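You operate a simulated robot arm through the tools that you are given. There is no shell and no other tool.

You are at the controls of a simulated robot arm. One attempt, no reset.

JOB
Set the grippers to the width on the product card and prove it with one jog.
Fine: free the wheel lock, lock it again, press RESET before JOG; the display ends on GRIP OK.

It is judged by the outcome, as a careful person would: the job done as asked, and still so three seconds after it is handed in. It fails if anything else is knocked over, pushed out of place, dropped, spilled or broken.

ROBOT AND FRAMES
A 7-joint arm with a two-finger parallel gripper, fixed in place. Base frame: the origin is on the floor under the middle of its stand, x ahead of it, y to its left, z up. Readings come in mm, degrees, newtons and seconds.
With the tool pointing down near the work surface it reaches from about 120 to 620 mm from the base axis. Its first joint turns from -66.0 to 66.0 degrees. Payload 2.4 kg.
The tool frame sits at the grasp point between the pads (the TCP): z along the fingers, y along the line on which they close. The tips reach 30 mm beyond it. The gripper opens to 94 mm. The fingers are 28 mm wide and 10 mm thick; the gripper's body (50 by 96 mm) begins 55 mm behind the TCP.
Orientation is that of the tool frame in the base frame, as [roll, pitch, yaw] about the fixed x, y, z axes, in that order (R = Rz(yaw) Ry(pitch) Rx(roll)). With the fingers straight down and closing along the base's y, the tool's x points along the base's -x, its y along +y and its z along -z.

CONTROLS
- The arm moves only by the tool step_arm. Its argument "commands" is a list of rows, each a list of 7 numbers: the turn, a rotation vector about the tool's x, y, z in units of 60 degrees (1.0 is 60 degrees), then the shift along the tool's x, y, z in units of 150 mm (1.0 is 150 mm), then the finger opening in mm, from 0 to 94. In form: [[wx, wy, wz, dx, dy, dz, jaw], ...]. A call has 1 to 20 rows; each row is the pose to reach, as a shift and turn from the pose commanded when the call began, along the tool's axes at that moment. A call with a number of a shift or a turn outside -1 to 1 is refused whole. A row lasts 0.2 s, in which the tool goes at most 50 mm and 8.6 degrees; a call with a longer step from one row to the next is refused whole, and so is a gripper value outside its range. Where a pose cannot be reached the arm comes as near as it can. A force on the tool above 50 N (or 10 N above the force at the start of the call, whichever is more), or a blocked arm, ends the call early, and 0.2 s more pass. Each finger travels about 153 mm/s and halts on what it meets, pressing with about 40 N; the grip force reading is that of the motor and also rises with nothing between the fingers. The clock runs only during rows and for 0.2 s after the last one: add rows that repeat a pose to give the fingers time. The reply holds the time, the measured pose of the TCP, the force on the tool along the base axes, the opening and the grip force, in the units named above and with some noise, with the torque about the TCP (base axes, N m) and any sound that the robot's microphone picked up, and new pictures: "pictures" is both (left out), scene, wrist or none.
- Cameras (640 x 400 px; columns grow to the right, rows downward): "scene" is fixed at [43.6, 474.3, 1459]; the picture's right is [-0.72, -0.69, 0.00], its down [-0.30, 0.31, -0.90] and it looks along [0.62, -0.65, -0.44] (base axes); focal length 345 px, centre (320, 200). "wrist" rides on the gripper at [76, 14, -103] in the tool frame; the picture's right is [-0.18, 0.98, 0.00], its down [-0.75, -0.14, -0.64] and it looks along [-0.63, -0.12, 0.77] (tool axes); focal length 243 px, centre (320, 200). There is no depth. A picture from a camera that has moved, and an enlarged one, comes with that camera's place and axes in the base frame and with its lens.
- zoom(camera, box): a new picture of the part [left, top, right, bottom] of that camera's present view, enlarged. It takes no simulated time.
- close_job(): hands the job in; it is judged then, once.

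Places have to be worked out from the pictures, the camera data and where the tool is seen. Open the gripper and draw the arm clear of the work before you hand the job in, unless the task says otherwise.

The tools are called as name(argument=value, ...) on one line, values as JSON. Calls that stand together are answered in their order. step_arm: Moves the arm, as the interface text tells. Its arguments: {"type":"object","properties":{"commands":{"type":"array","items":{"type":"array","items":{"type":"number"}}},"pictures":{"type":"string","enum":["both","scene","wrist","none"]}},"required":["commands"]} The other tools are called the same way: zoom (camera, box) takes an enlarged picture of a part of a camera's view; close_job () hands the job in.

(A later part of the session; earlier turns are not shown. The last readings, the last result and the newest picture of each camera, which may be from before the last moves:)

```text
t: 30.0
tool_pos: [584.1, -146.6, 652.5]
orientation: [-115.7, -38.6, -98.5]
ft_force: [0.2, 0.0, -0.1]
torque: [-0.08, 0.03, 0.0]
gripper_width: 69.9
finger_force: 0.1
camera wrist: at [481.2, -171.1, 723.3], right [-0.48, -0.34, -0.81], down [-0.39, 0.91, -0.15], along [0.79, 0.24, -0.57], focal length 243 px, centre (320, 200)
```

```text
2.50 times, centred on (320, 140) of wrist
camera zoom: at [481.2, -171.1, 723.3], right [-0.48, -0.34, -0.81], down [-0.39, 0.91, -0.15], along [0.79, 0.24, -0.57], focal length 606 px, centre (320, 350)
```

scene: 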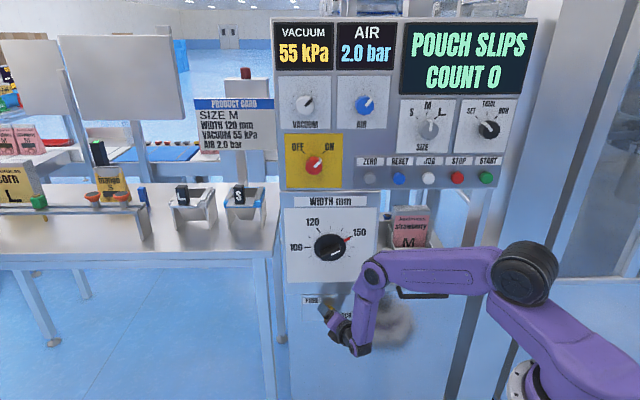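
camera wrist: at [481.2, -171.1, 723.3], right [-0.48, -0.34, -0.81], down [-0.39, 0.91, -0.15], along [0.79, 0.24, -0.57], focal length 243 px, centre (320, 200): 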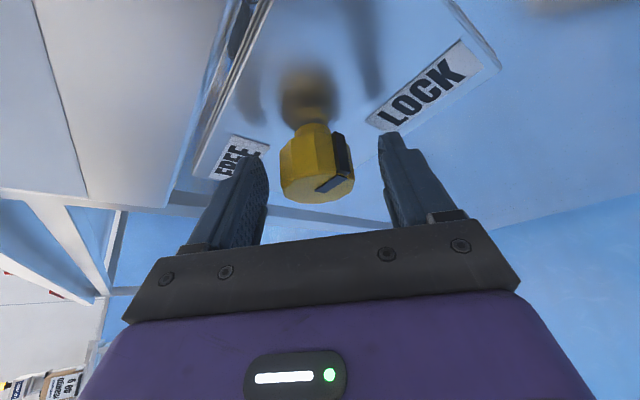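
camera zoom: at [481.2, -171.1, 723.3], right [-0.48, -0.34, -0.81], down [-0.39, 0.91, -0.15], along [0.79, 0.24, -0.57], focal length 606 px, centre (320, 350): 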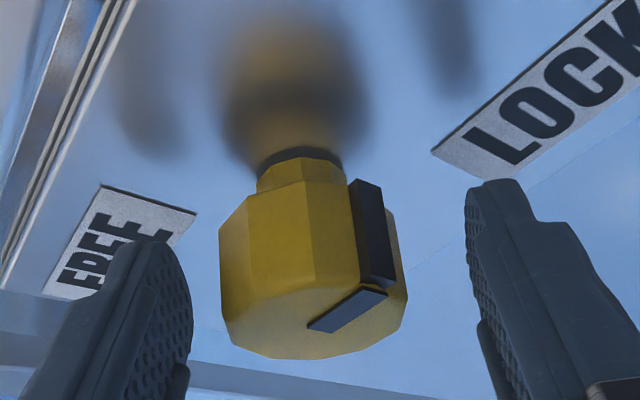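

Fingers straddle the head evenly. I close on it now (jaw command well under the ~42 mm head width) and wait for the grip.

step_arm(commands=[[0, 0, 0, 0, 0, 0, 30], [0, 0, 0, 0, 0, 0, 20], [0, 0, 0, 0, 0, 0, 20], [0, 0, 0, 0, 0, 0, 20]], pictures="both")

zoom(camera="wrist", box=[200, 60, 440, 220])

```text
t: 31.0
tool_pos: [587.4, -145.0, 652.9]
orientation: [-115.4, -38.6, -98.4]
ft_force: [6.6, 5.5, 12.1]
torque: [-0.46, -0.71, 0.05]
gripper_width: 43.4
finger_force: 45.1
camera wrist: at [482.5, -170.1, 724.4], right [-0.48, -0.34, -0.81], down [-0.39, 0.91, -0.16], along [0.79, 0.24, -0.57], focal length 243 px, centre (320, 200)
```

scene: 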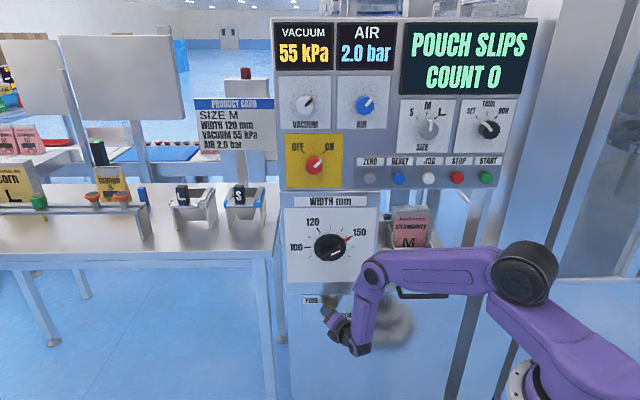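
wrist: 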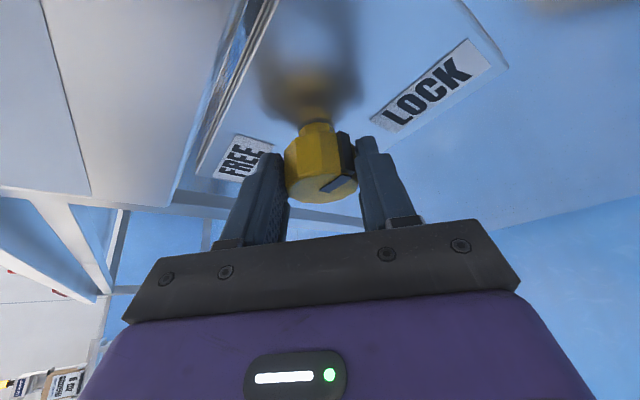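

```text
2.50 times, centred on (320, 140) of wrist
camera zoom: at [482.5, -170.1, 724.4], right [-0.48, -0.34, -0.81], down [-0.39, 0.91, -0.16], along [0.79, 0.24, -0.57], focal length 606 px, centre (320, 350)
```

zoom: 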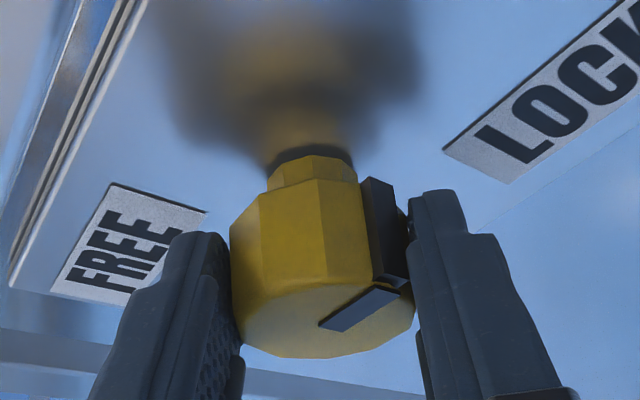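

Gripped firmly (43.4 mm, 45 N) with the pads on facets and the pointer clear. I turn counter-clockwise about the knob's axis 22.5° first to see how it responds.

step_arm(commands=[[0, 0, 0, 0, -0.019, 0, 20], [-0.0301, 0, -0.0548, -0.0005, -0.0235, 0.0003, 20], [-0.0601, -0.0005, -0.1096, -0.0011, -0.0283, 0.0007, 20], [-0.0902, -0.0007, -0.1644, -0.002, -0.033, 0.0013, 20], [-0.1203, -0.001, -0.2192, -0.0033, -0.0376, 0.0019, 20], [-0.1503, -0.0012, -0.274, -0.005, -0.042, 0.0028, 20], [-0.1804, -0.0015, -0.3288, -0.0067, -0.0466, 0.0038, 20]], pictures="both")

zoom(camera="wrist", box=[200, 60, 440, 220])

```text
t: 32.6
tool_pos: [590.2, -142.0, 654.9]
orientation: [-139.4, -54.5, -81.1]
ft_force: [-5.6, 3.9, 14.7]
torque: [-0.98, -1.05, -0.48]
gripper_width: 43.3
finger_force: 44.9
camera wrist: at [510.6, -142.7, 757.0], right [-0.67, -0.52, -0.52], down [-0.45, 0.85, -0.28], along [0.59, 0.05, -0.81], focal length 243 px, centre (320, 200)
```

scene: 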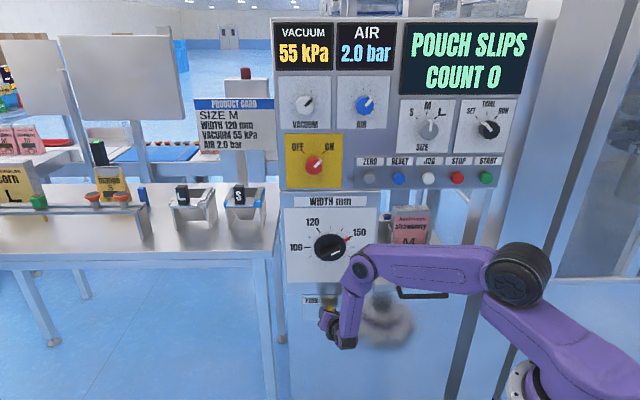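
wrist: 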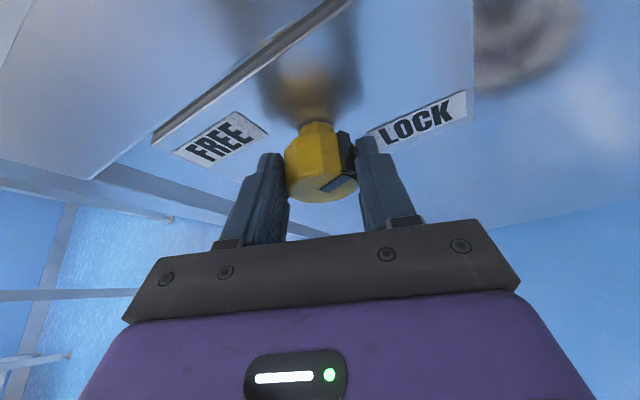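

```text
2.50 times, centred on (320, 140) of wrist
camera zoom: at [510.6, -142.7, 757.0], right [-0.67, -0.52, -0.52], down [-0.45, 0.85, -0.28], along [0.59, 0.05, -0.81], focal length 606 px, centre (320, 350)
```

zoom: 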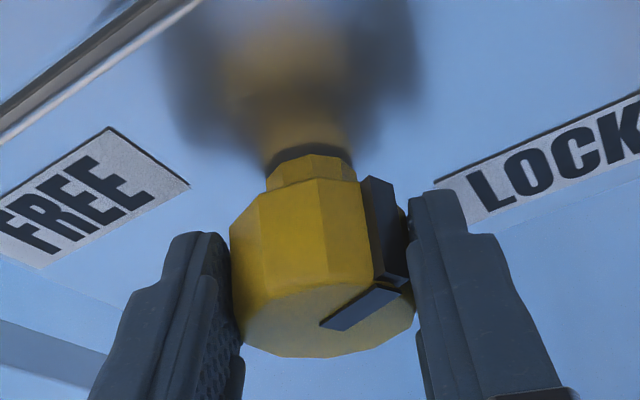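

The knob turns with the grip (pointer lifted ~22° off LOCK) and loads are light. I continue counter-clockwise by another 45°.

step_arm(commands=[[-0.0301, 0, -0.0548, 0.013, -0.01, -0.007, 20], [-0.0601, -0.0005, -0.1096, 0.0122, -0.0157, -0.0067, 20], [-0.0902, -0.0007, -0.1644, 0.011, -0.02, -0.006, 20], [-0.1203, -0.001, -0.2192, 0.0098, -0.0248, -0.0053, 20], [-0.1503, -0.0012, -0.274, 0.008, -0.029, -0.0044, 20], [-0.1804, -0.0015, -0.3288, 0.0064, -0.0335, -0.0035, 20], [-0.2105, -0.0017, -0.3836, 0.004, -0.0375, -0.0023, 20], [-0.2405, -0.002, -0.4384, 0.0021, -0.0416, -0.0011, 20], [-0.2706, -0.0022, -0.4932, -0.0005, -0.045, 0.0003, 20], [-0.3006, -0.0025, -0.548, -0.0032, -0.0489, 0.0017, 20], [-0.3307, -0.0027, -0.6028, -0.006, -0.052, 0.0034, 20], [-0.3608, -0.003, -0.6576, -0.0093, -0.0555, 0.0051, 20]], pictures="both")

zoom(camera="wrist", box=[200, 60, 440, 220])

```text
t: 35.2
tool_pos: [595.5, -134.3, 656.9]
orientation: [138.9, -53.8, -11.0]
ft_force: [11.1, -6.3, -15.8]
torque: [-0.37, -0.53, 0.35]
gripper_width: 43.1
finger_force: 45.1
camera wrist: at [581.5, -75.3, 768.3], right [-0.76, -0.61, 0.23], down [-0.65, 0.66, -0.38], along [0.07, -0.44, -0.9], focal length 243 px, centre (320, 200)
```

scene: 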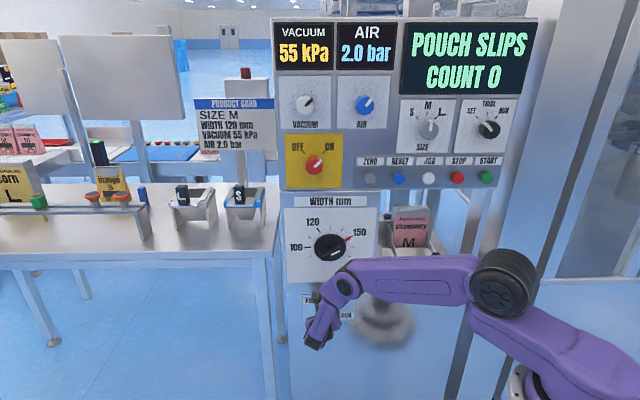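
wrist: 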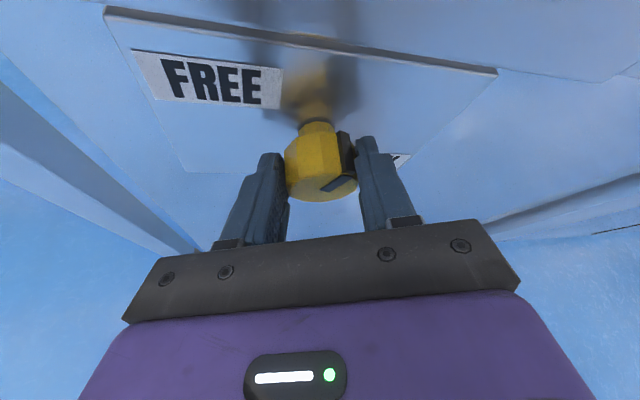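

```text
2.50 times, centred on (320, 140) of wrist
camera zoom: at [581.5, -75.3, 768.3], right [-0.76, -0.61, 0.23], down [-0.65, 0.66, -0.38], along [0.07, -0.44, -0.9], focal length 606 px, centre (320, 350)
```

zoom: 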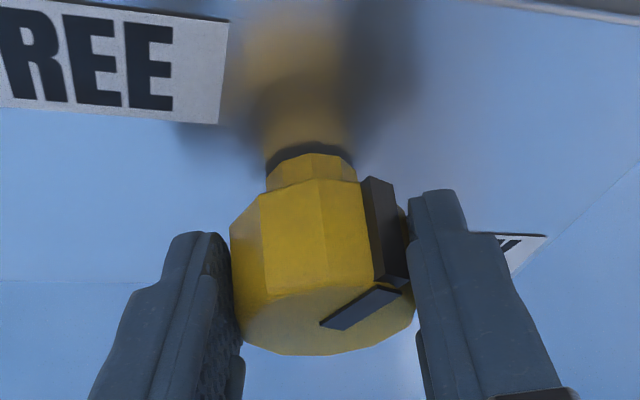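

Now ~67° from LOCK, still turning freely with no stop or click. I go on another 22.5° to reach a full quarter turn, watching the torque.

step_arm(commands=[[-0.0301, 0, -0.0548, -0.0035, -0.008, 0.012, 20], [-0.0601, -0.0005, -0.1096, -0.0045, -0.0148, 0.0139, 20], [-0.0902, -0.0007, -0.1644, -0.0057, -0.02, 0.0145, 20], [-0.1203, -0.001, -0.2192, -0.0069, -0.0255, 0.0152, 20], [-0.1503, -0.0012, -0.274, -0.0087, -0.0307, 0.0162, 20], [-0.1804, -0.0015, -0.3288, -0.0105, -0.0357, 0.0171, 20], [-0.1804, -0.0015, -0.3288, -0.0105, -0.0357, 0.0171, 20]], pictures="both")

zoom(camera="wrist", box=[200, 60, 440, 220])

```text
t: 36.4
tool_pos: [592.9, -130.9, 654.6]
orientation: [121.3, -42.4, 4.0]
ft_force: [13.7, -3.9, -12.9]
torque: [0.45, 0.17, 0.16]
gripper_width: 43.1
finger_force: 44.8
out of reach, approached as far as the arm can: row 5
stopped in row 5: the force on the tool passed its limit at 86 N (the readings are from after the stop); the commanded pose is now the measured one
camera wrist: at [599.6, -50.2, 753.6], right [-0.66, -0.56, 0.5], down [-0.74, 0.57, -0.35], along [-0.09, -0.6, -0.79], focal length 243 px, centre (320, 200)
```

scene: 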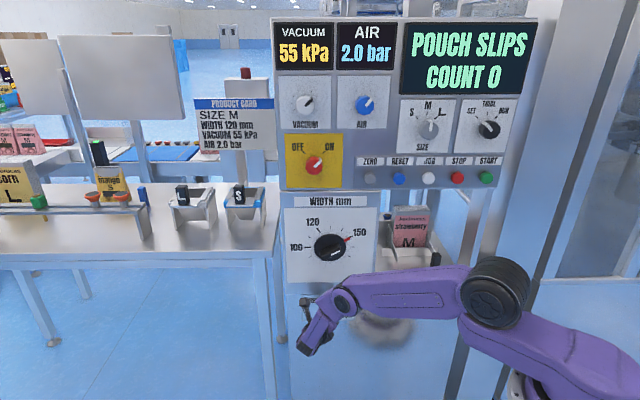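
wrist: 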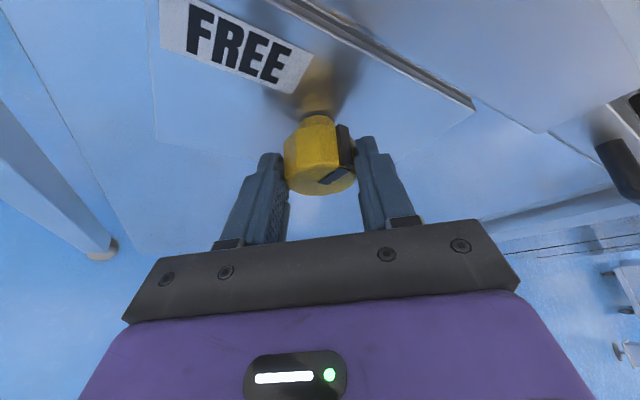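

```text
2.50 times, centred on (320, 140) of wrist
camera zoom: at [599.6, -50.2, 753.6], right [-0.66, -0.56, 0.5], down [-0.74, 0.57, -0.35], along [-0.09, -0.6, -0.79], focal length 606 px, centre (320, 350)
```

zoom: 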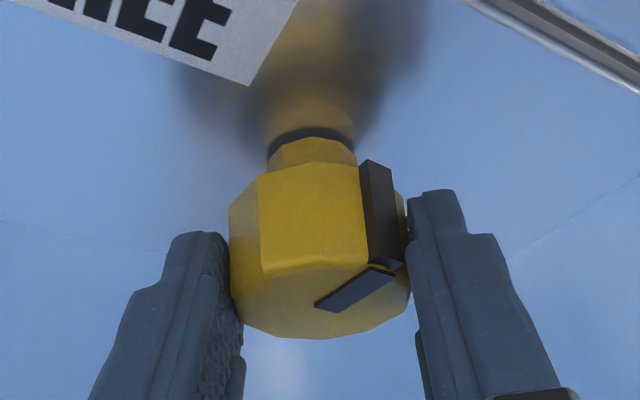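

The arm reached its limit near 84° of turn. I release the knob (open to 70) and check where the pointer now stands.

step_arm(commands=[[0, 0, 0, 0, 0, 0, 60], [0, 0, 0, 0, 0, 0, 70], [0, 0, 0, 0, 0, 0, 70]], pictures="both")

zoom(camera="wrist", box=[200, 40, 440, 220])

```text
t: 37.2
tool_pos: [591.7, -130.6, 655.3]
orientation: [121.1, -42.6, 4.1]
ft_force: [0.5, 0.3, 0.0]
torque: [0.02, -0.01, -0.02]
gripper_width: 70.2
finger_force: 0.1
camera wrist: at [598.9, -49.9, 754.2], right [-0.67, -0.56, 0.5], down [-0.74, 0.57, -0.35], along [-0.09, -0.6, -0.79], focal length 243 px, centre (320, 200)
```

scene: 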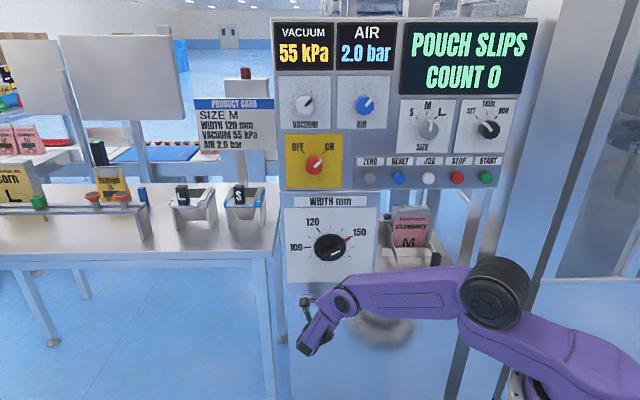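
wrist: 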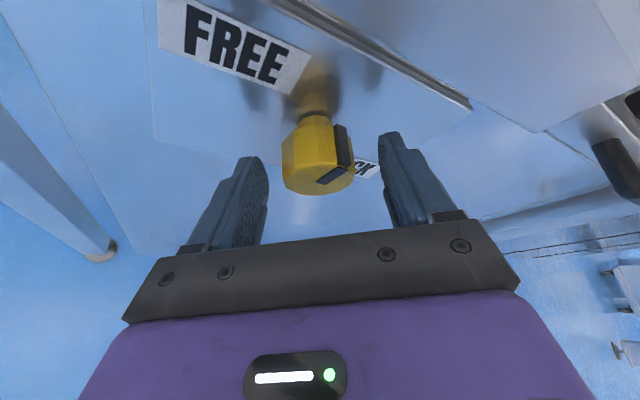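

```text
2.22 times, centred on (320, 130) of wrist
camera zoom: at [598.9, -49.9, 754.2], right [-0.67, -0.56, 0.5], down [-0.74, 0.57, -0.35], along [-0.09, -0.6, -0.79], focal length 539 px, centre (320, 356)
```

zoom: 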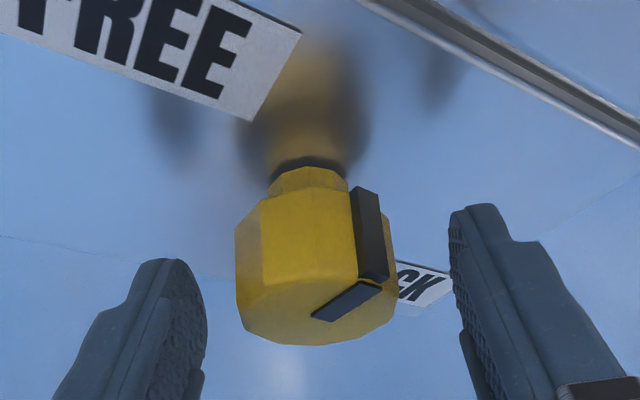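

The knob holds its new position after release. I back out 65 mm along its axis, then roll the tool back clockwise to clear the camera's view of it.

step_arm(commands=[[0, 0, 0, -0.052, 0, -0.095, 70], [0, 0, 0, -0.104, 0, -0.19, 70], [0, 0, 0, -0.156, 0, -0.285, 70], [0, 0, 0, -0.2085, 0, -0.38, 70], [0.0561, 0, 0.1023, -0.2125, 0.008, -0.378, 80], [0.1122, 0, 0.2046, -0.2165, 0.016, -0.376, 90], [0.1684, 0, 0.307, -0.221, 0.024, -0.374, 94], [0.2245, 0, 0.4093, -0.225, 0.031, -0.371, 94], [0.2806, 0, 0.5116, -0.229, 0.038, -0.369, 94], [0.3367, 0, 0.6139, -0.233, 0.045, -0.367, 94], [0.3367, 0, 0.6139, -0.233, 0.045, -0.367, 94]], pictures="both")

```text
t: 39.6
tool_pos: [541.2, -90.6, 656.4]
orientation: [-174.1, -60.6, -49.9]
ft_force: [0.1, 0.4, 0.0]
torque: [0.0, 0.02, -0.04]
gripper_width: 94.1
finger_force: 0.1
camera wrist: at [489.4, -68.3, 771.7], right [-0.75, -0.63, -0.21], down [-0.55, 0.76, -0.34], along [0.37, -0.14, -0.92], focal length 243 px, centre (320, 200)
```

scene: 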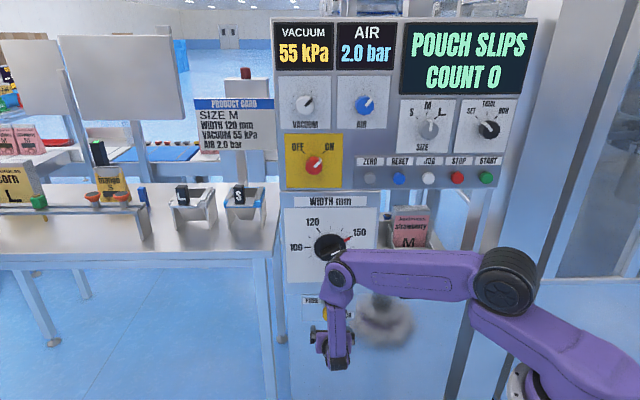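
wrist: 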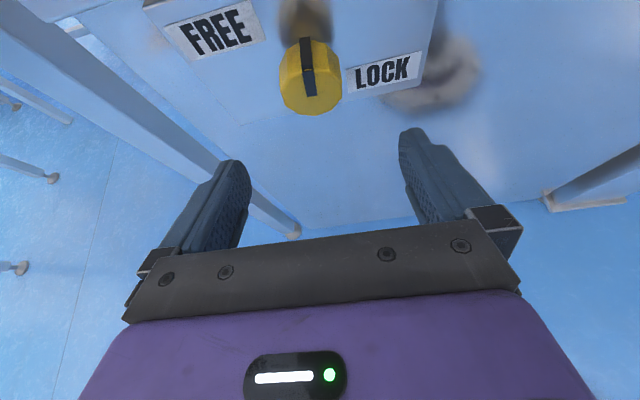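

zoom(camera="wrist", box=[220, 0, 430, 130])

```text
3.05 times, centred on (325, 65) of wrist
camera zoom: at [489.4, -68.3, 771.7], right [-0.75, -0.63, -0.21], down [-0.55, 0.76, -0.34], along [0.37, -0.14, -0.92], focal length 739 px, centre (305, 611)
```

zoom: 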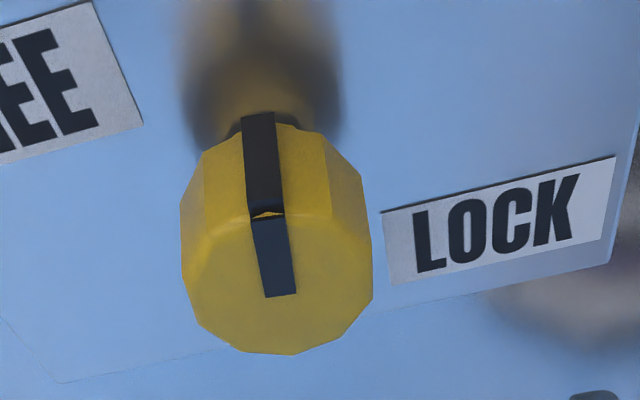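

The pointer now stands at about 84° (nearly straight up) with FREE at its upper left. To find out where FREE actually stops, I'll re-grip and keep turning; first roll the tool back to −47° at standoff.

step_arm(commands=[[0.0513, 0.003, 0.0913, -0.003, 0.004, 0.002, 94], [0.1027, 0.006, 0.1826, -0.005, 0.008, 0.005, 94], [0.154, 0.009, 0.2739, -0.008, 0.013, 0.007, 94], [0.2053, 0.012, 0.3651, -0.011, 0.017, 0.01, 94], [0.2566, 0.0146, 0.4564, -0.013, 0.021, 0.012, 94], [0.308, 0.0176, 0.5477, -0.016, 0.025, 0.015, 94], [0.3593, 0.0205, 0.639, -0.0186, 0.0295, 0.017, 94], [0.3593, 0.0205, 0.639, -0.0186, 0.0295, 0.017, 94]], pictures="both")

zoom(camera="scene", box=[295, 285, 375, 335])

```text
t: 41.4
tool_pos: [535.9, -94.3, 653.3]
orientation: [-113.4, -37.4, -98.3]
ft_force: [-0.7, -0.2, 0.5]
torque: [-0.01, -0.02, -0.02]
gripper_width: 94.0
finger_force: 0.2
camera wrist: at [432.9, -123.8, 720.9], right [-0.44, -0.34, -0.83], down [-0.41, 0.9, -0.15], along [0.8, 0.27, -0.54], focal length 243 px, centre (320, 200)
```

scene: 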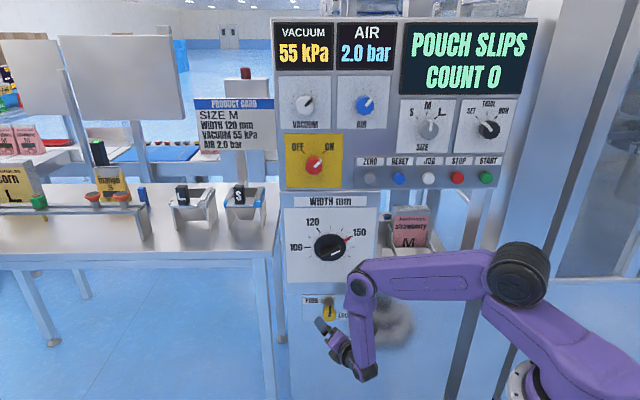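
wrist: 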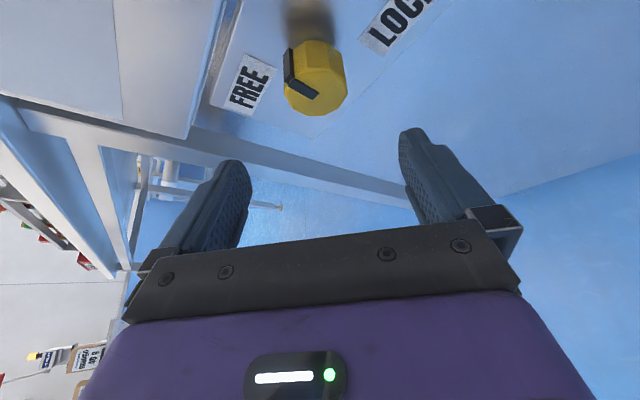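

```text
8.00 times, centred on (335, 310) of scene
camera zoom: at [43.6, 474.3, 1459.0], right [-0.72, -0.69, 0.0], down [-0.3, 0.31, -0.9], along [0.62, -0.65, -0.44], focal length 2757 px, centre (200, -680)
```

zoom: 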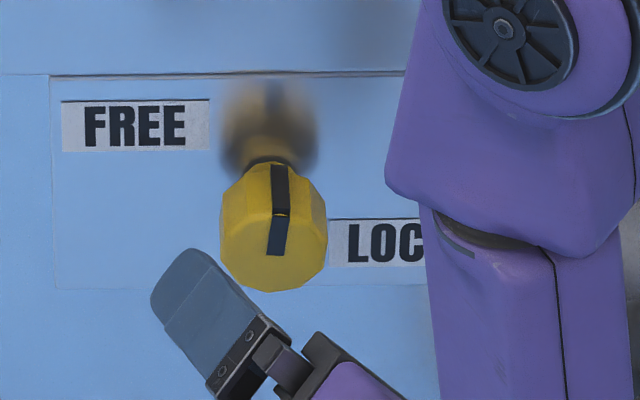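

In the scene view the pointer is just shy of vertical. I re-approach with the fingers at 70 mm and grip the head again.

step_arm(commands=[[0, 0, 0, 0, 0.004, 0, 70], [0, 0, 0, 0.042, 0.006, 0.082, 70], [0, 0, 0, 0.085, 0.009, 0.163, 70], [0, 0, 0, 0.127, 0.013, 0.245, 70], [0, 0, 0, 0.17, 0.013, 0.326, 70], [0, 0, 0, 0.212, 0.013, 0.408, 70], [0, 0, 0, 0.212, 0.013, 0.408, 70], [0, 0, 0, 0.212, 0.013, 0.408, 20], [0, 0, 0, 0.212, 0.013, 0.408, 20], [0, 0, 0, 0.212, 0.013, 0.408, 20]], pictures="wrist")

zoom(camera="wrist", box=[200, 60, 440, 220])

```text
t: 43.6
tool_pos: [586.2, -143.9, 650.9]
orientation: [-113.5, -37.3, -98.3]
ft_force: [3.0, -3.2, -2.5]
torque: [0.12, 0.15, 0.2]
gripper_width: 43.4
finger_force: 45.1
camera wrist: at [481.6, -172.4, 718.6], right [-0.45, -0.34, -0.83], down [-0.41, 0.9, -0.15], along [0.8, 0.27, -0.54], focal length 243 px, centre (320, 200)
```

wrist: 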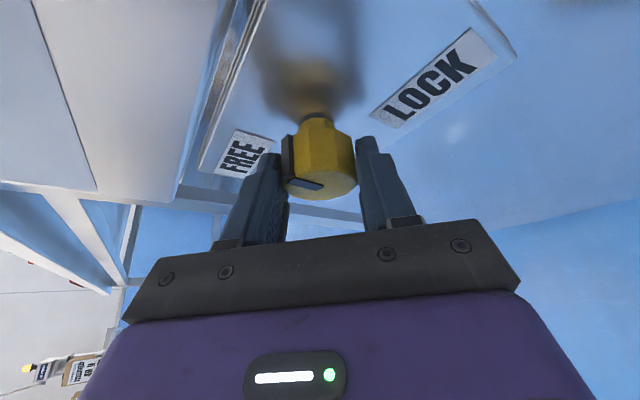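

```text
2.50 times, centred on (320, 140) of wrist
camera zoom: at [481.6, -172.4, 718.6], right [-0.45, -0.34, -0.83], down [-0.41, 0.9, -0.15], along [0.8, 0.27, -0.54], focal length 606 px, centre (320, 350)
```

zoom: 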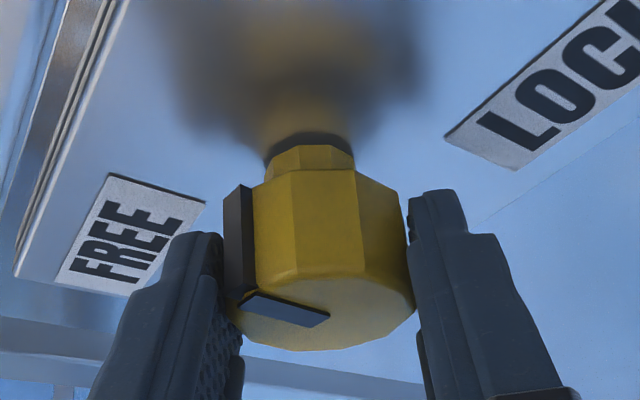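

Gripped again with little side load. I turn gently counter-clockwise up to 15° in small steps, watching for a stop.

step_arm(commands=[[-0.0306, -0.0019, -0.0544, 0, -0.0041, 0, 20], [-0.0613, -0.0038, -0.1089, 0, -0.0081, 0.0003, 20], [-0.0919, -0.0058, -0.1633, -0.0004, -0.0123, 0.0007, 20], [-0.1225, -0.0078, -0.2178, -0.001, -0.0162, 0.0011, 20], [-0.1225, -0.0078, -0.2178, -0.001, -0.0162, 0.0011, 20]], pictures="wrist")

zoom(camera="wrist", box=[200, 60, 440, 220])

```text
t: 44.8
tool_pos: [587.6, -142.6, 652.4]
orientation: [-127.6, -48.5, -88.7]
ft_force: [-2.4, -0.8, -3.6]
torque: [0.3, -0.48, -0.18]
gripper_width: 43.6
finger_force: 44.9
camera wrist: at [498.2, -156.6, 742.7], right [-0.59, -0.48, -0.65], down [-0.44, 0.87, -0.23], along [0.68, 0.16, -0.72], focal length 243 px, centre (320, 200)
```

wrist: 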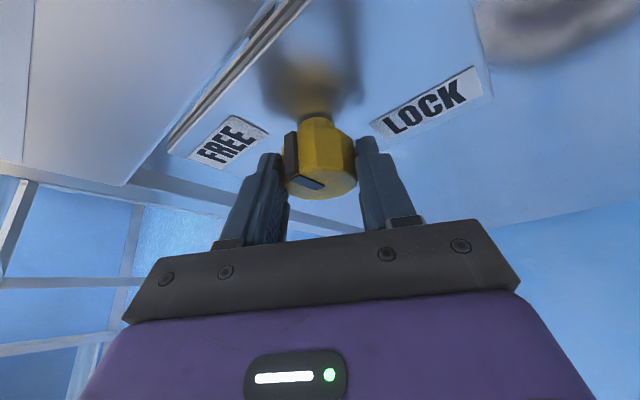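

```text
2.50 times, centred on (320, 140) of wrist
camera zoom: at [498.2, -156.6, 742.7], right [-0.59, -0.48, -0.65], down [-0.44, 0.87, -0.23], along [0.68, 0.16, -0.72], focal length 606 px, centre (320, 350)
```

zoom: 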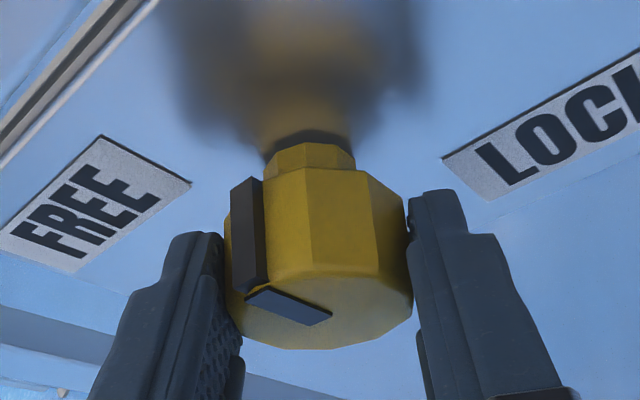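

The tool turned 15° but the knob slipped a few degrees in the pads with torque rising — it has met its stop at about 90°, so pointer-up is FREE. I release and back out along the axis.

step_arm(commands=[[0, 0, 0, 0, 0, 0, 60], [0, 0, 0, 0, 0, 0, 70], [0, 0, 0, -0.053, -0.003, -0.094, 70], [0, 0, 0, -0.106, -0.006, -0.188, 70], [0, 0, 0, -0.159, -0.01, -0.283, 70], [0, 0, 0, -0.212, -0.013, -0.377, 80], [0, 0, 0, -0.212, -0.013, -0.377, 94]], pictures="both")

zoom(camera="scene", box=[295, 285, 375, 335])

zoom(camera="wrist", box=[220, 0, 430, 130])

```text
t: 46.4
tool_pos: [543.2, -95.4, 651.7]
orientation: [-127.4, -48.4, -88.6]
ft_force: [-0.1, -0.2, -0.6]
torque: [0.0, -0.02, -0.01]
gripper_width: 94.0
finger_force: 0.0
camera wrist: at [454.0, -109.0, 742.9], right [-0.59, -0.48, -0.66], down [-0.44, 0.87, -0.23], along [0.68, 0.16, -0.72], focal length 243 px, centre (320, 200)
```

scene: 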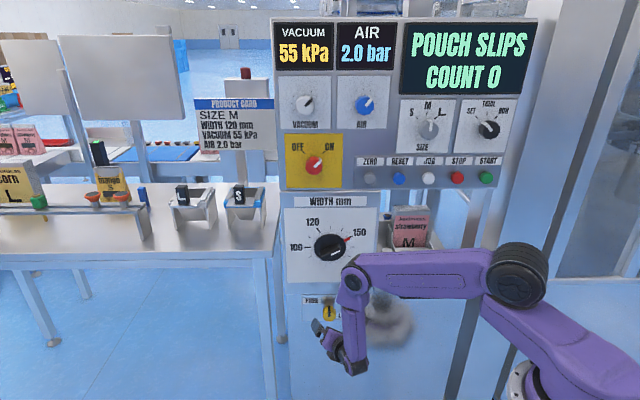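
wrist: 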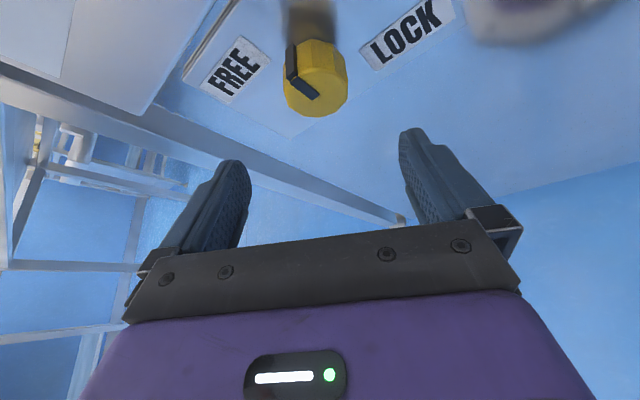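

```text
8.00 times, centred on (335, 310) of scene
camera zoom: at [43.6, 474.3, 1459.0], right [-0.72, -0.69, 0.0], down [-0.3, 0.31, -0.9], along [0.62, -0.65, -0.44], focal length 2757 px, centre (200, -680)
```

zoom: 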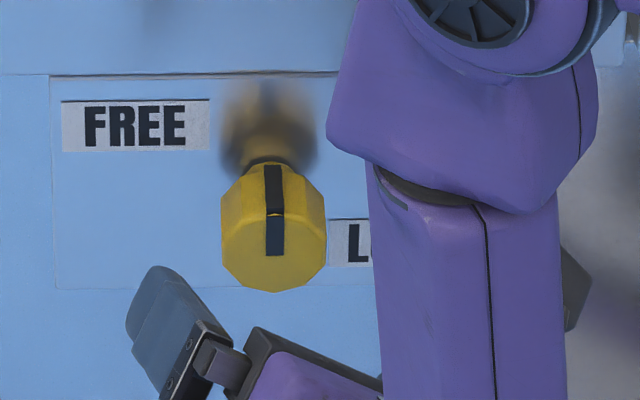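

```text
3.05 times, centred on (325, 65) of wrist
camera zoom: at [454.0, -109.0, 742.9], right [-0.59, -0.48, -0.66], down [-0.44, 0.87, -0.23], along [0.68, 0.16, -0.72], focal length 739 px, centre (305, 611)
```

zoom: 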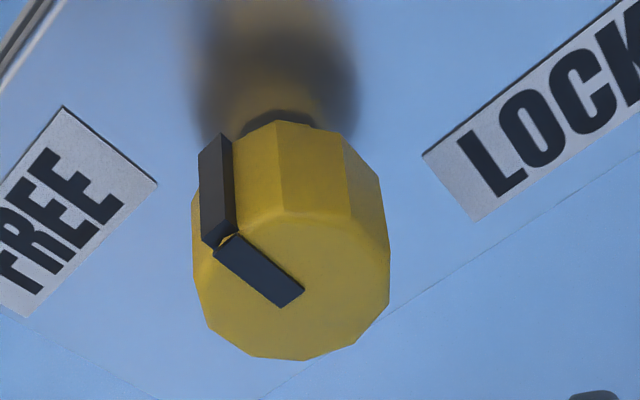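

The pointer now points straight up at FREE. Next the wheel: I raise and level the tool in front of it, staying at ~440 mm depth (wheel bar front ≈497).

step_arm(commands=[[-0.004, 0.0613, 0, 0.087, -0.062, -0.047, 94], [-0.008, 0.1227, 0, 0.175, -0.123, -0.094, 94], [-0.012, 0.184, 0, 0.262, -0.185, -0.141, 94], [-0.016, 0.2454, 0, 0.349, -0.246, -0.188, 94], [-0.02, 0.3067, 0, 0.436, -0.308, -0.235, 94], [-0.024, 0.368, 0, 0.524, -0.369, -0.282, 94], [-0.028, 0.4294, 0, 0.611, -0.431, -0.329, 94], [-0.0317, 0.4907, 0, 0.698, -0.492, -0.376, 94], [-0.0317, 0.4907, 0, 0.698, -0.492, -0.376, 94]], pictures="both")

```text
t: 48.4
tool_pos: [543.4, -95.1, 794.4]
orientation: [-89.8, -58.8, -136.5]
ft_force: [-0.2, 0.7, 0.1]
torque: [-0.02, 0.03, 0.02]
gripper_width: 94.0
finger_force: 0.0
camera wrist: at [435.3, -56.5, 850.0], right [-0.54, -0.51, -0.67], down [-0.07, 0.82, -0.57], along [0.84, -0.26, -0.48], focal length 243 px, centre (320, 200)
```

scene: 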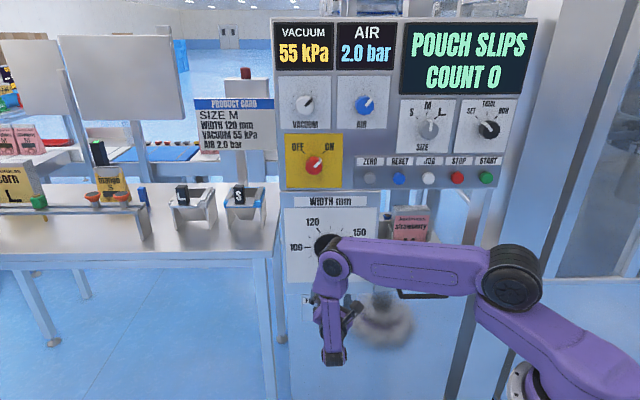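
wrist: 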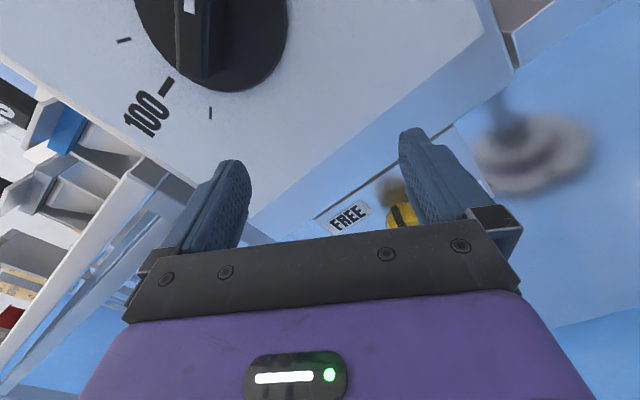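

Level now at z≈794 with clear space. I go up to the wheel height (z≈886) and roll to −60° so the fingers close across the bar handle.

step_arm(commands=[[0, 0, 0.078, 0.085, -0.056, 0, 94], [0, 0, 0.157, 0.171, -0.113, 0, 94], [0, 0, 0.235, 0.256, -0.17, 0, 94], [0, 0, 0.313, 0.341, -0.226, 0, 94], [0, 0, 0.392, 0.427, -0.283, 0, 94], [0, 0, 0.47, 0.512, -0.339, 0, 94], [0, 0, 0.47, 0.512, -0.339, 0, 94], [0, 0, 0.47, 0.512, -0.339, 0, 94]], pictures="both")

zoom(camera="wrist", box=[180, 0, 480, 190])

```text
t: 50.2
tool_pos: [548.9, -93.1, 885.4]
orientation: [-90.0, -30.5, -136.5]
ft_force: [1.2, 0.4, 0.8]
torque: [0.0, 0.01, 0.02]
gripper_width: 93.7
finger_force: 0.0
camera wrist: at [423.9, -68.8, 910.5], right [-0.25, -0.23, -0.94], down [0.08, 0.96, -0.26], along [0.97, -0.14, -0.22], focal length 243 px, centre (320, 200)
```

scene: 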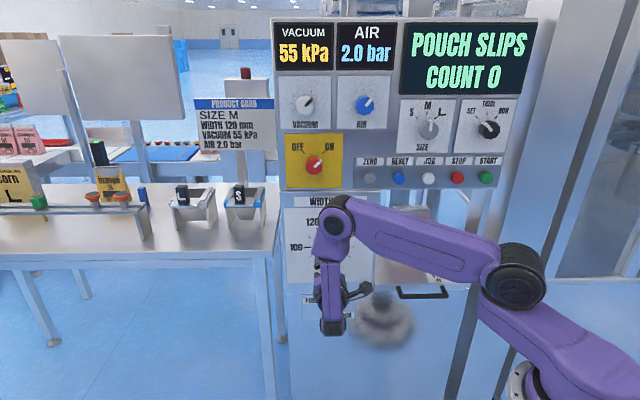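
wrist: 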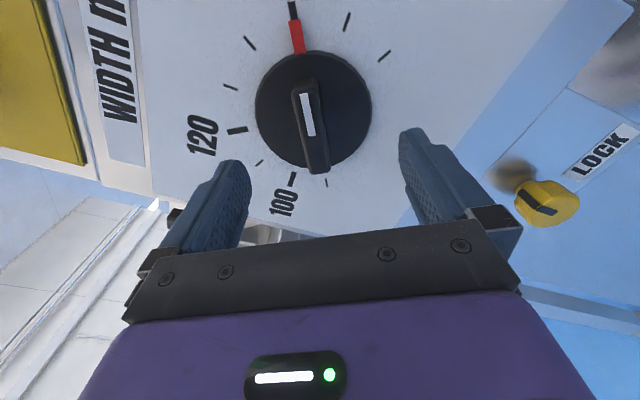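

```text
2.11 times, centred on (330, 95) of wrist
camera zoom: at [423.9, -68.8, 910.5], right [-0.25, -0.23, -0.94], down [0.08, 0.96, -0.26], along [0.97, -0.14, -0.22], focal length 511 px, centre (299, 421)
```

zoom: 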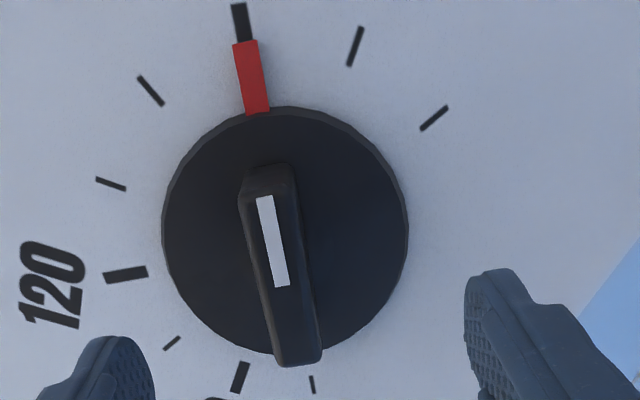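

The bar is aligned with the finger plane; the picture shows the wheel axis about 9 mm along tool x and −3.5 mm along tool y from my tool axis. I shift by that and look again.

step_arm(commands=[[0, 0, 0, 0.03, -0.012, 0, 94], [0, 0, 0, 0.06, -0.023, 0, 94], [0, 0, 0, 0.06, -0.023, 0, 94]], pictures="wrist")

zoom(camera="wrist", box=[180, 0, 480, 190])

```text
t: 51.0
tool_pos: [543.5, -96.4, 892.0]
orientation: [-90.0, -30.5, -136.5]
ft_force: [-0.2, 0.4, -0.8]
torque: [0.01, 0.02, 0.03]
gripper_width: 94.1
finger_force: 0.1
camera wrist: at [419.3, -73.0, 918.1], right [-0.25, -0.23, -0.94], down [0.08, 0.96, -0.26], along [0.97, -0.14, -0.22], focal length 243 px, centre (320, 200)
```

wrist: 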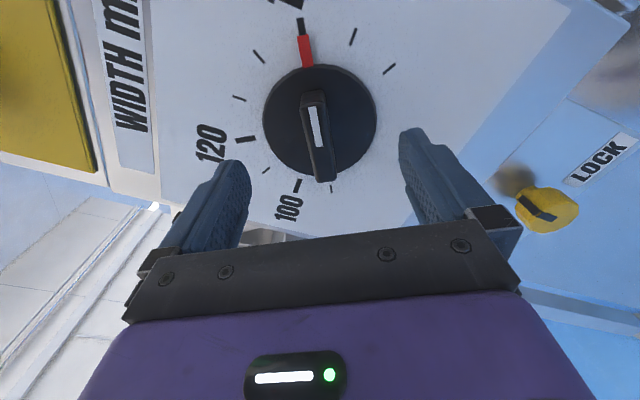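

```text
2.11 times, centred on (330, 95) of wrist
camera zoom: at [419.3, -73.0, 918.1], right [-0.25, -0.23, -0.94], down [0.08, 0.96, -0.26], along [0.97, -0.14, -0.22], focal length 511 px, centre (299, 421)
```

zoom: 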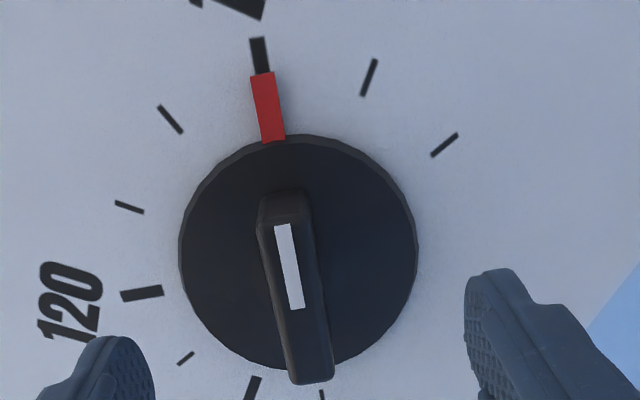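

The wheel axis now coincides with the tool axis in the picture. I advance 49 mm so the fingertips straddle the bar, about 7 mm short of the wheel's skirt.

step_arm(commands=[[0, 0, 0.015, 0, 0, 0.06, 94], [0, 0, 0.03, 0.004, 0, 0.12, 94], [0, 0, 0.03, 0.008, 0, 0.18, 80], [0, 0, 0.03, 0.01, 0, 0.24, 70], [0, 0, 0.03, 0.01, 0, 0.29, 60], [0, 0, 0.03, 0.01, 0, 0.327, 60], [0, 0, 0.03, 0.01, 0, 0.327, 60]], pictures="both")

zoom(camera="wrist", box=[180, 40, 480, 230])

```text
t: 52.6
tool_pos: [575.9, -132.4, 893.2]
orientation: [-90.0, -28.7, -136.4]
ft_force: [-0.4, -0.4, -0.6]
torque: [-0.01, -0.02, -0.04]
gripper_width: 60.0
finger_force: 0.0
camera wrist: at [450.9, -109.7, 916.5], right [-0.23, -0.21, -0.95], down [0.09, 0.97, -0.24], along [0.97, -0.14, -0.2], focal length 243 px, centre (320, 200)
```

scene: 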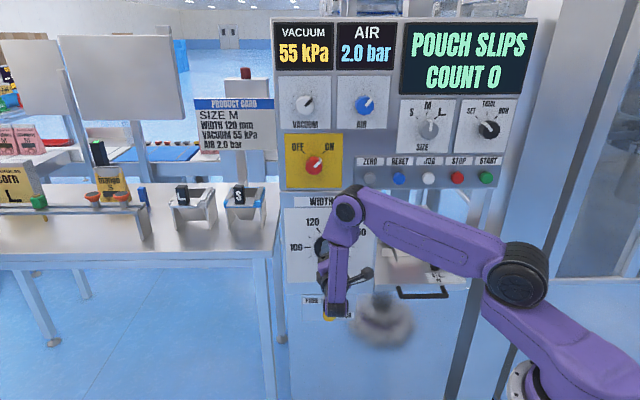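
wrist: 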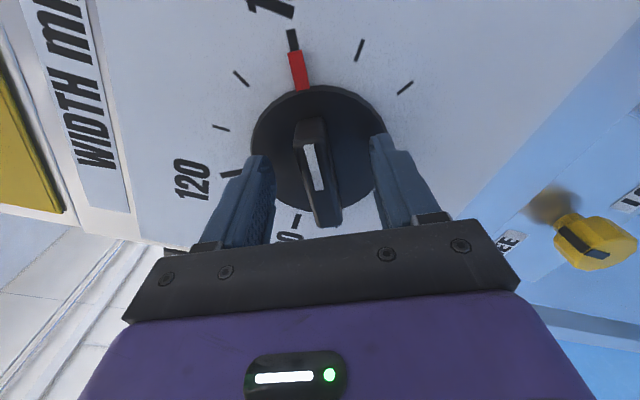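

```text
2.11 times, centred on (330, 135) of wrist
camera zoom: at [450.9, -109.7, 916.5], right [-0.23, -0.21, -0.95], down [0.09, 0.97, -0.24], along [0.97, -0.14, -0.2], focal length 511 px, centre (299, 337)
```

zoom: 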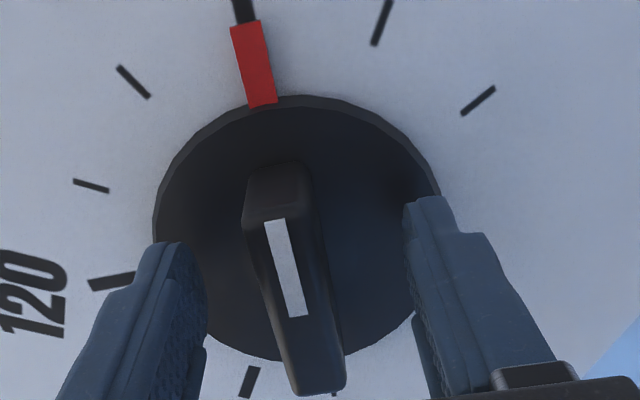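

The fingers straddle the bar evenly. I close on it.

step_arm(commands=[[0, 0, 0, 0, 0, 0, 40], [0, 0, 0, 0, 0, 0, 20], [0, 0, 0, 0, 0, 0, 5], [0, 0, 0, 0, 0, 0, 5], [0, 0, 0, 0, 0, 0, 5]], pictures="wrist")

zoom(camera="wrist", box=[180, 20, 480, 210])

```text
t: 53.8
tool_pos: [574.8, -132.3, 892.9]
orientation: [-89.8, -28.5, -136.5]
ft_force: [3.0, -0.2, 7.0]
torque: [-0.8, -0.84, 0.5]
gripper_width: 17.7
finger_force: 45.4
camera wrist: at [451.2, -109.2, 917.0], right [-0.22, -0.21, -0.95], down [0.09, 0.97, -0.24], along [0.97, -0.14, -0.2], focal length 243 px, centre (320, 200)
```

wrist: 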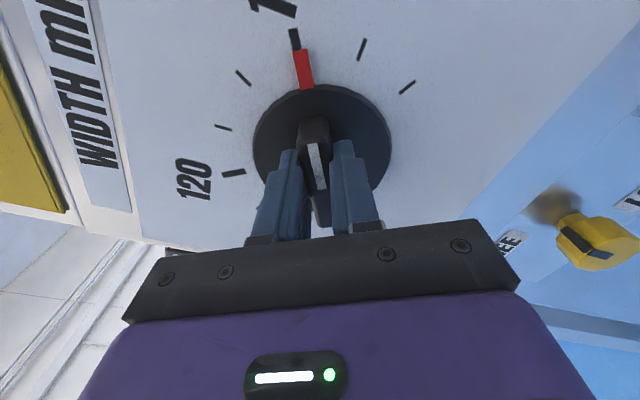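

```text
2.11 times, centred on (330, 115) of wrist
camera zoom: at [451.2, -109.2, 917.0], right [-0.22, -0.21, -0.95], down [0.09, 0.97, -0.24], along [0.97, -0.14, -0.2], focal length 511 px, centre (299, 379)
```

zoom: 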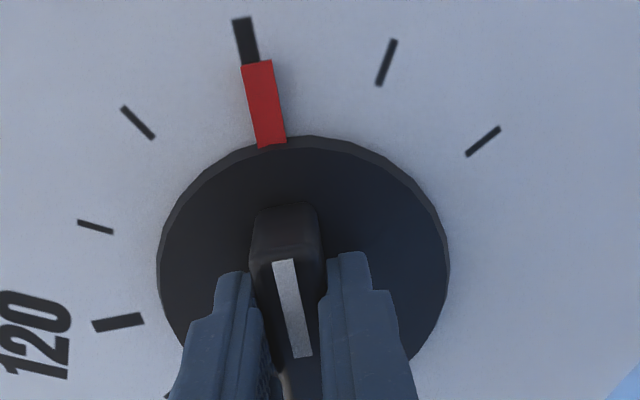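

Bar gripped firmly at 17.7 mm with low side load. I turn the wheel counter-clockwise 45° first and check that it follows.

step_arm(commands=[[0, 0, -0.0625, 0, 0, 0, 5], [0, 0, -0.125, 0, 0, 0, 5], [0, 0, -0.21875, 0, 0, 0, 5], [0, 0, -0.3125, 0, 0, 0, 5], [0, 0, -0.40625, 0, 0, 0, 5], [0, 0, -0.5, 0, 0, 0, 5], [0, 0, -0.59375, 0, 0, 0, 5], [0, 0, -0.6875, 0, 0, 0, 5], [0, 0, -0.75, 0, 0, 0, 5], [0, 0, -0.75, 0, 0, 0, 5]], pictures="both")

zoom(camera="wrist", box=[180, 20, 480, 210])

```text
t: 56.0
tool_pos: [578.2, -129.4, 897.1]
orientation: [-87.2, -73.3, -138.3]
ft_force: [15.8, 16.3, 22.6]
torque: [-1.09, -1.39, 1.03]
gripper_width: 18.0
finger_force: 45.6
camera wrist: at [481.0, -80.1, 964.5], right [-0.63, -0.63, -0.46], down [-0.19, 0.7, -0.69], along [0.75, -0.35, -0.56], focal length 243 px, centre (320, 200)
```

scene: 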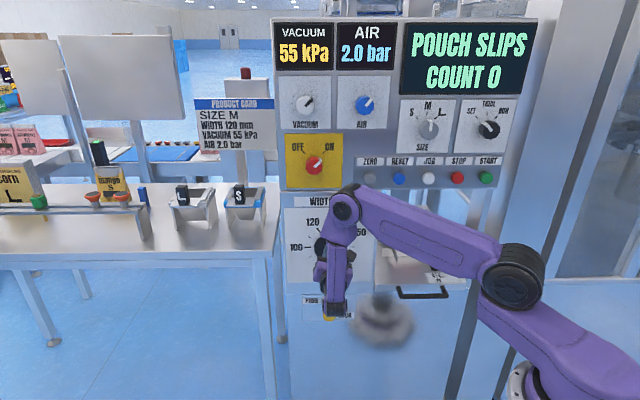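
wrist: 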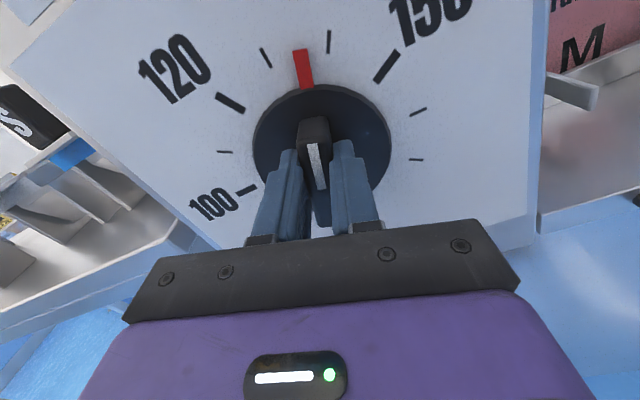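

```text
2.11 times, centred on (330, 115) of wrist
camera zoom: at [481.0, -80.1, 964.5], right [-0.63, -0.63, -0.46], down [-0.19, 0.7, -0.69], along [0.75, -0.35, -0.56], focal length 511 px, centre (299, 379)
```

zoom: 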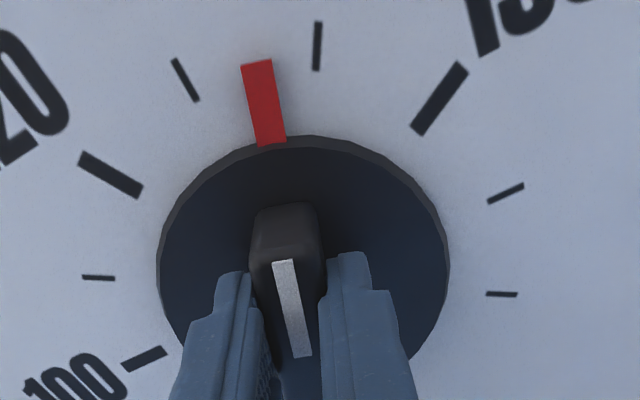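

The wheel follows (pointer ≈135). The load pattern shows my grip sits ~8 mm off the wheel axis, so I correct the path onto an arc about the true axis (u≈-332, z≈889) and turn the remaining 45°.

step_arm(commands=[[0, 0, 0, 0.0153, -0.0325, 0, 5], [0, 0, -0.09375, 0.0149, -0.0375, 0, 5], [0, 0, -0.1875, 0.0144, -0.0426, 0, 5], [0, 0, -0.28125, 0.0129, -0.0477, 0, 5], [0, 0, -0.375, 0.0113, -0.0528, 0, 5], [0, 0, -0.46875, 0.0087, -0.0575, 0, 5], [0, 0, -0.5625, 0.0061, -0.0621, 0, 5], [0, 0, -0.65625, 0.0027, -0.066, 0, 5], [0, 0, -0.75, -0.0008, -0.07, 0, 5], [0, 0, -0.75, -0.0008, -0.07, 0, 5], [0, 0, -0.75, -0.0008, -0.07, 0, 5]], pictures="both")

zoom(camera="wrist", box=[180, 20, 480, 210])

```text
t: 58.4
tool_pos: [582.9, -125.2, 897.3]
orientation: [89.9, -61.1, 43.9]
ft_force: [3.9, 13.7, 9.4]
torque: [-0.45, -0.48, 1.63]
gripper_width: 18.4
finger_force: 44.7
camera wrist: at [529.4, -34.4, 969.9], right [-0.69, -0.66, 0.31], down [-0.62, 0.3, -0.73], along [0.39, -0.69, -0.61], focal length 243 px, centre (320, 200)
```

scene: 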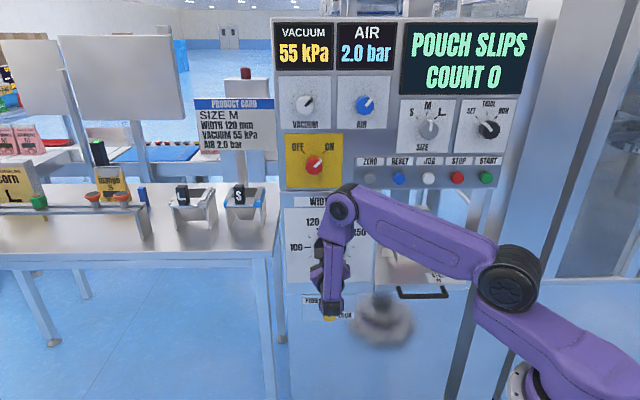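
wrist: 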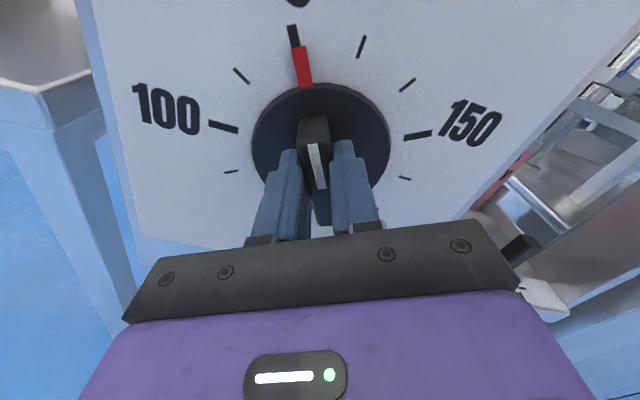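

```text
2.11 times, centred on (330, 115) of wrist
camera zoom: at [529.4, -34.4, 969.9], right [-0.69, -0.66, 0.31], down [-0.62, 0.3, -0.73], along [0.39, -0.69, -0.61], focal length 511 px, centre (299, 379)
```

zoom: 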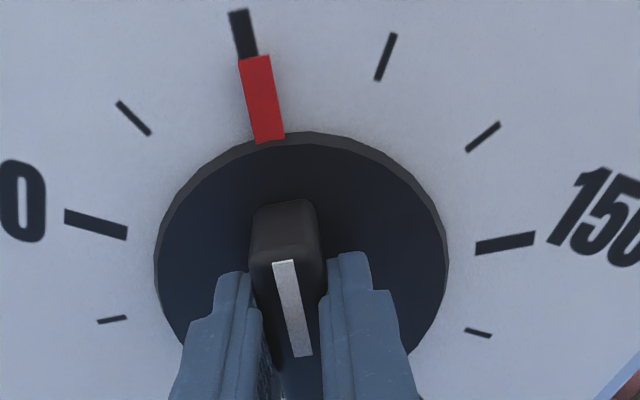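

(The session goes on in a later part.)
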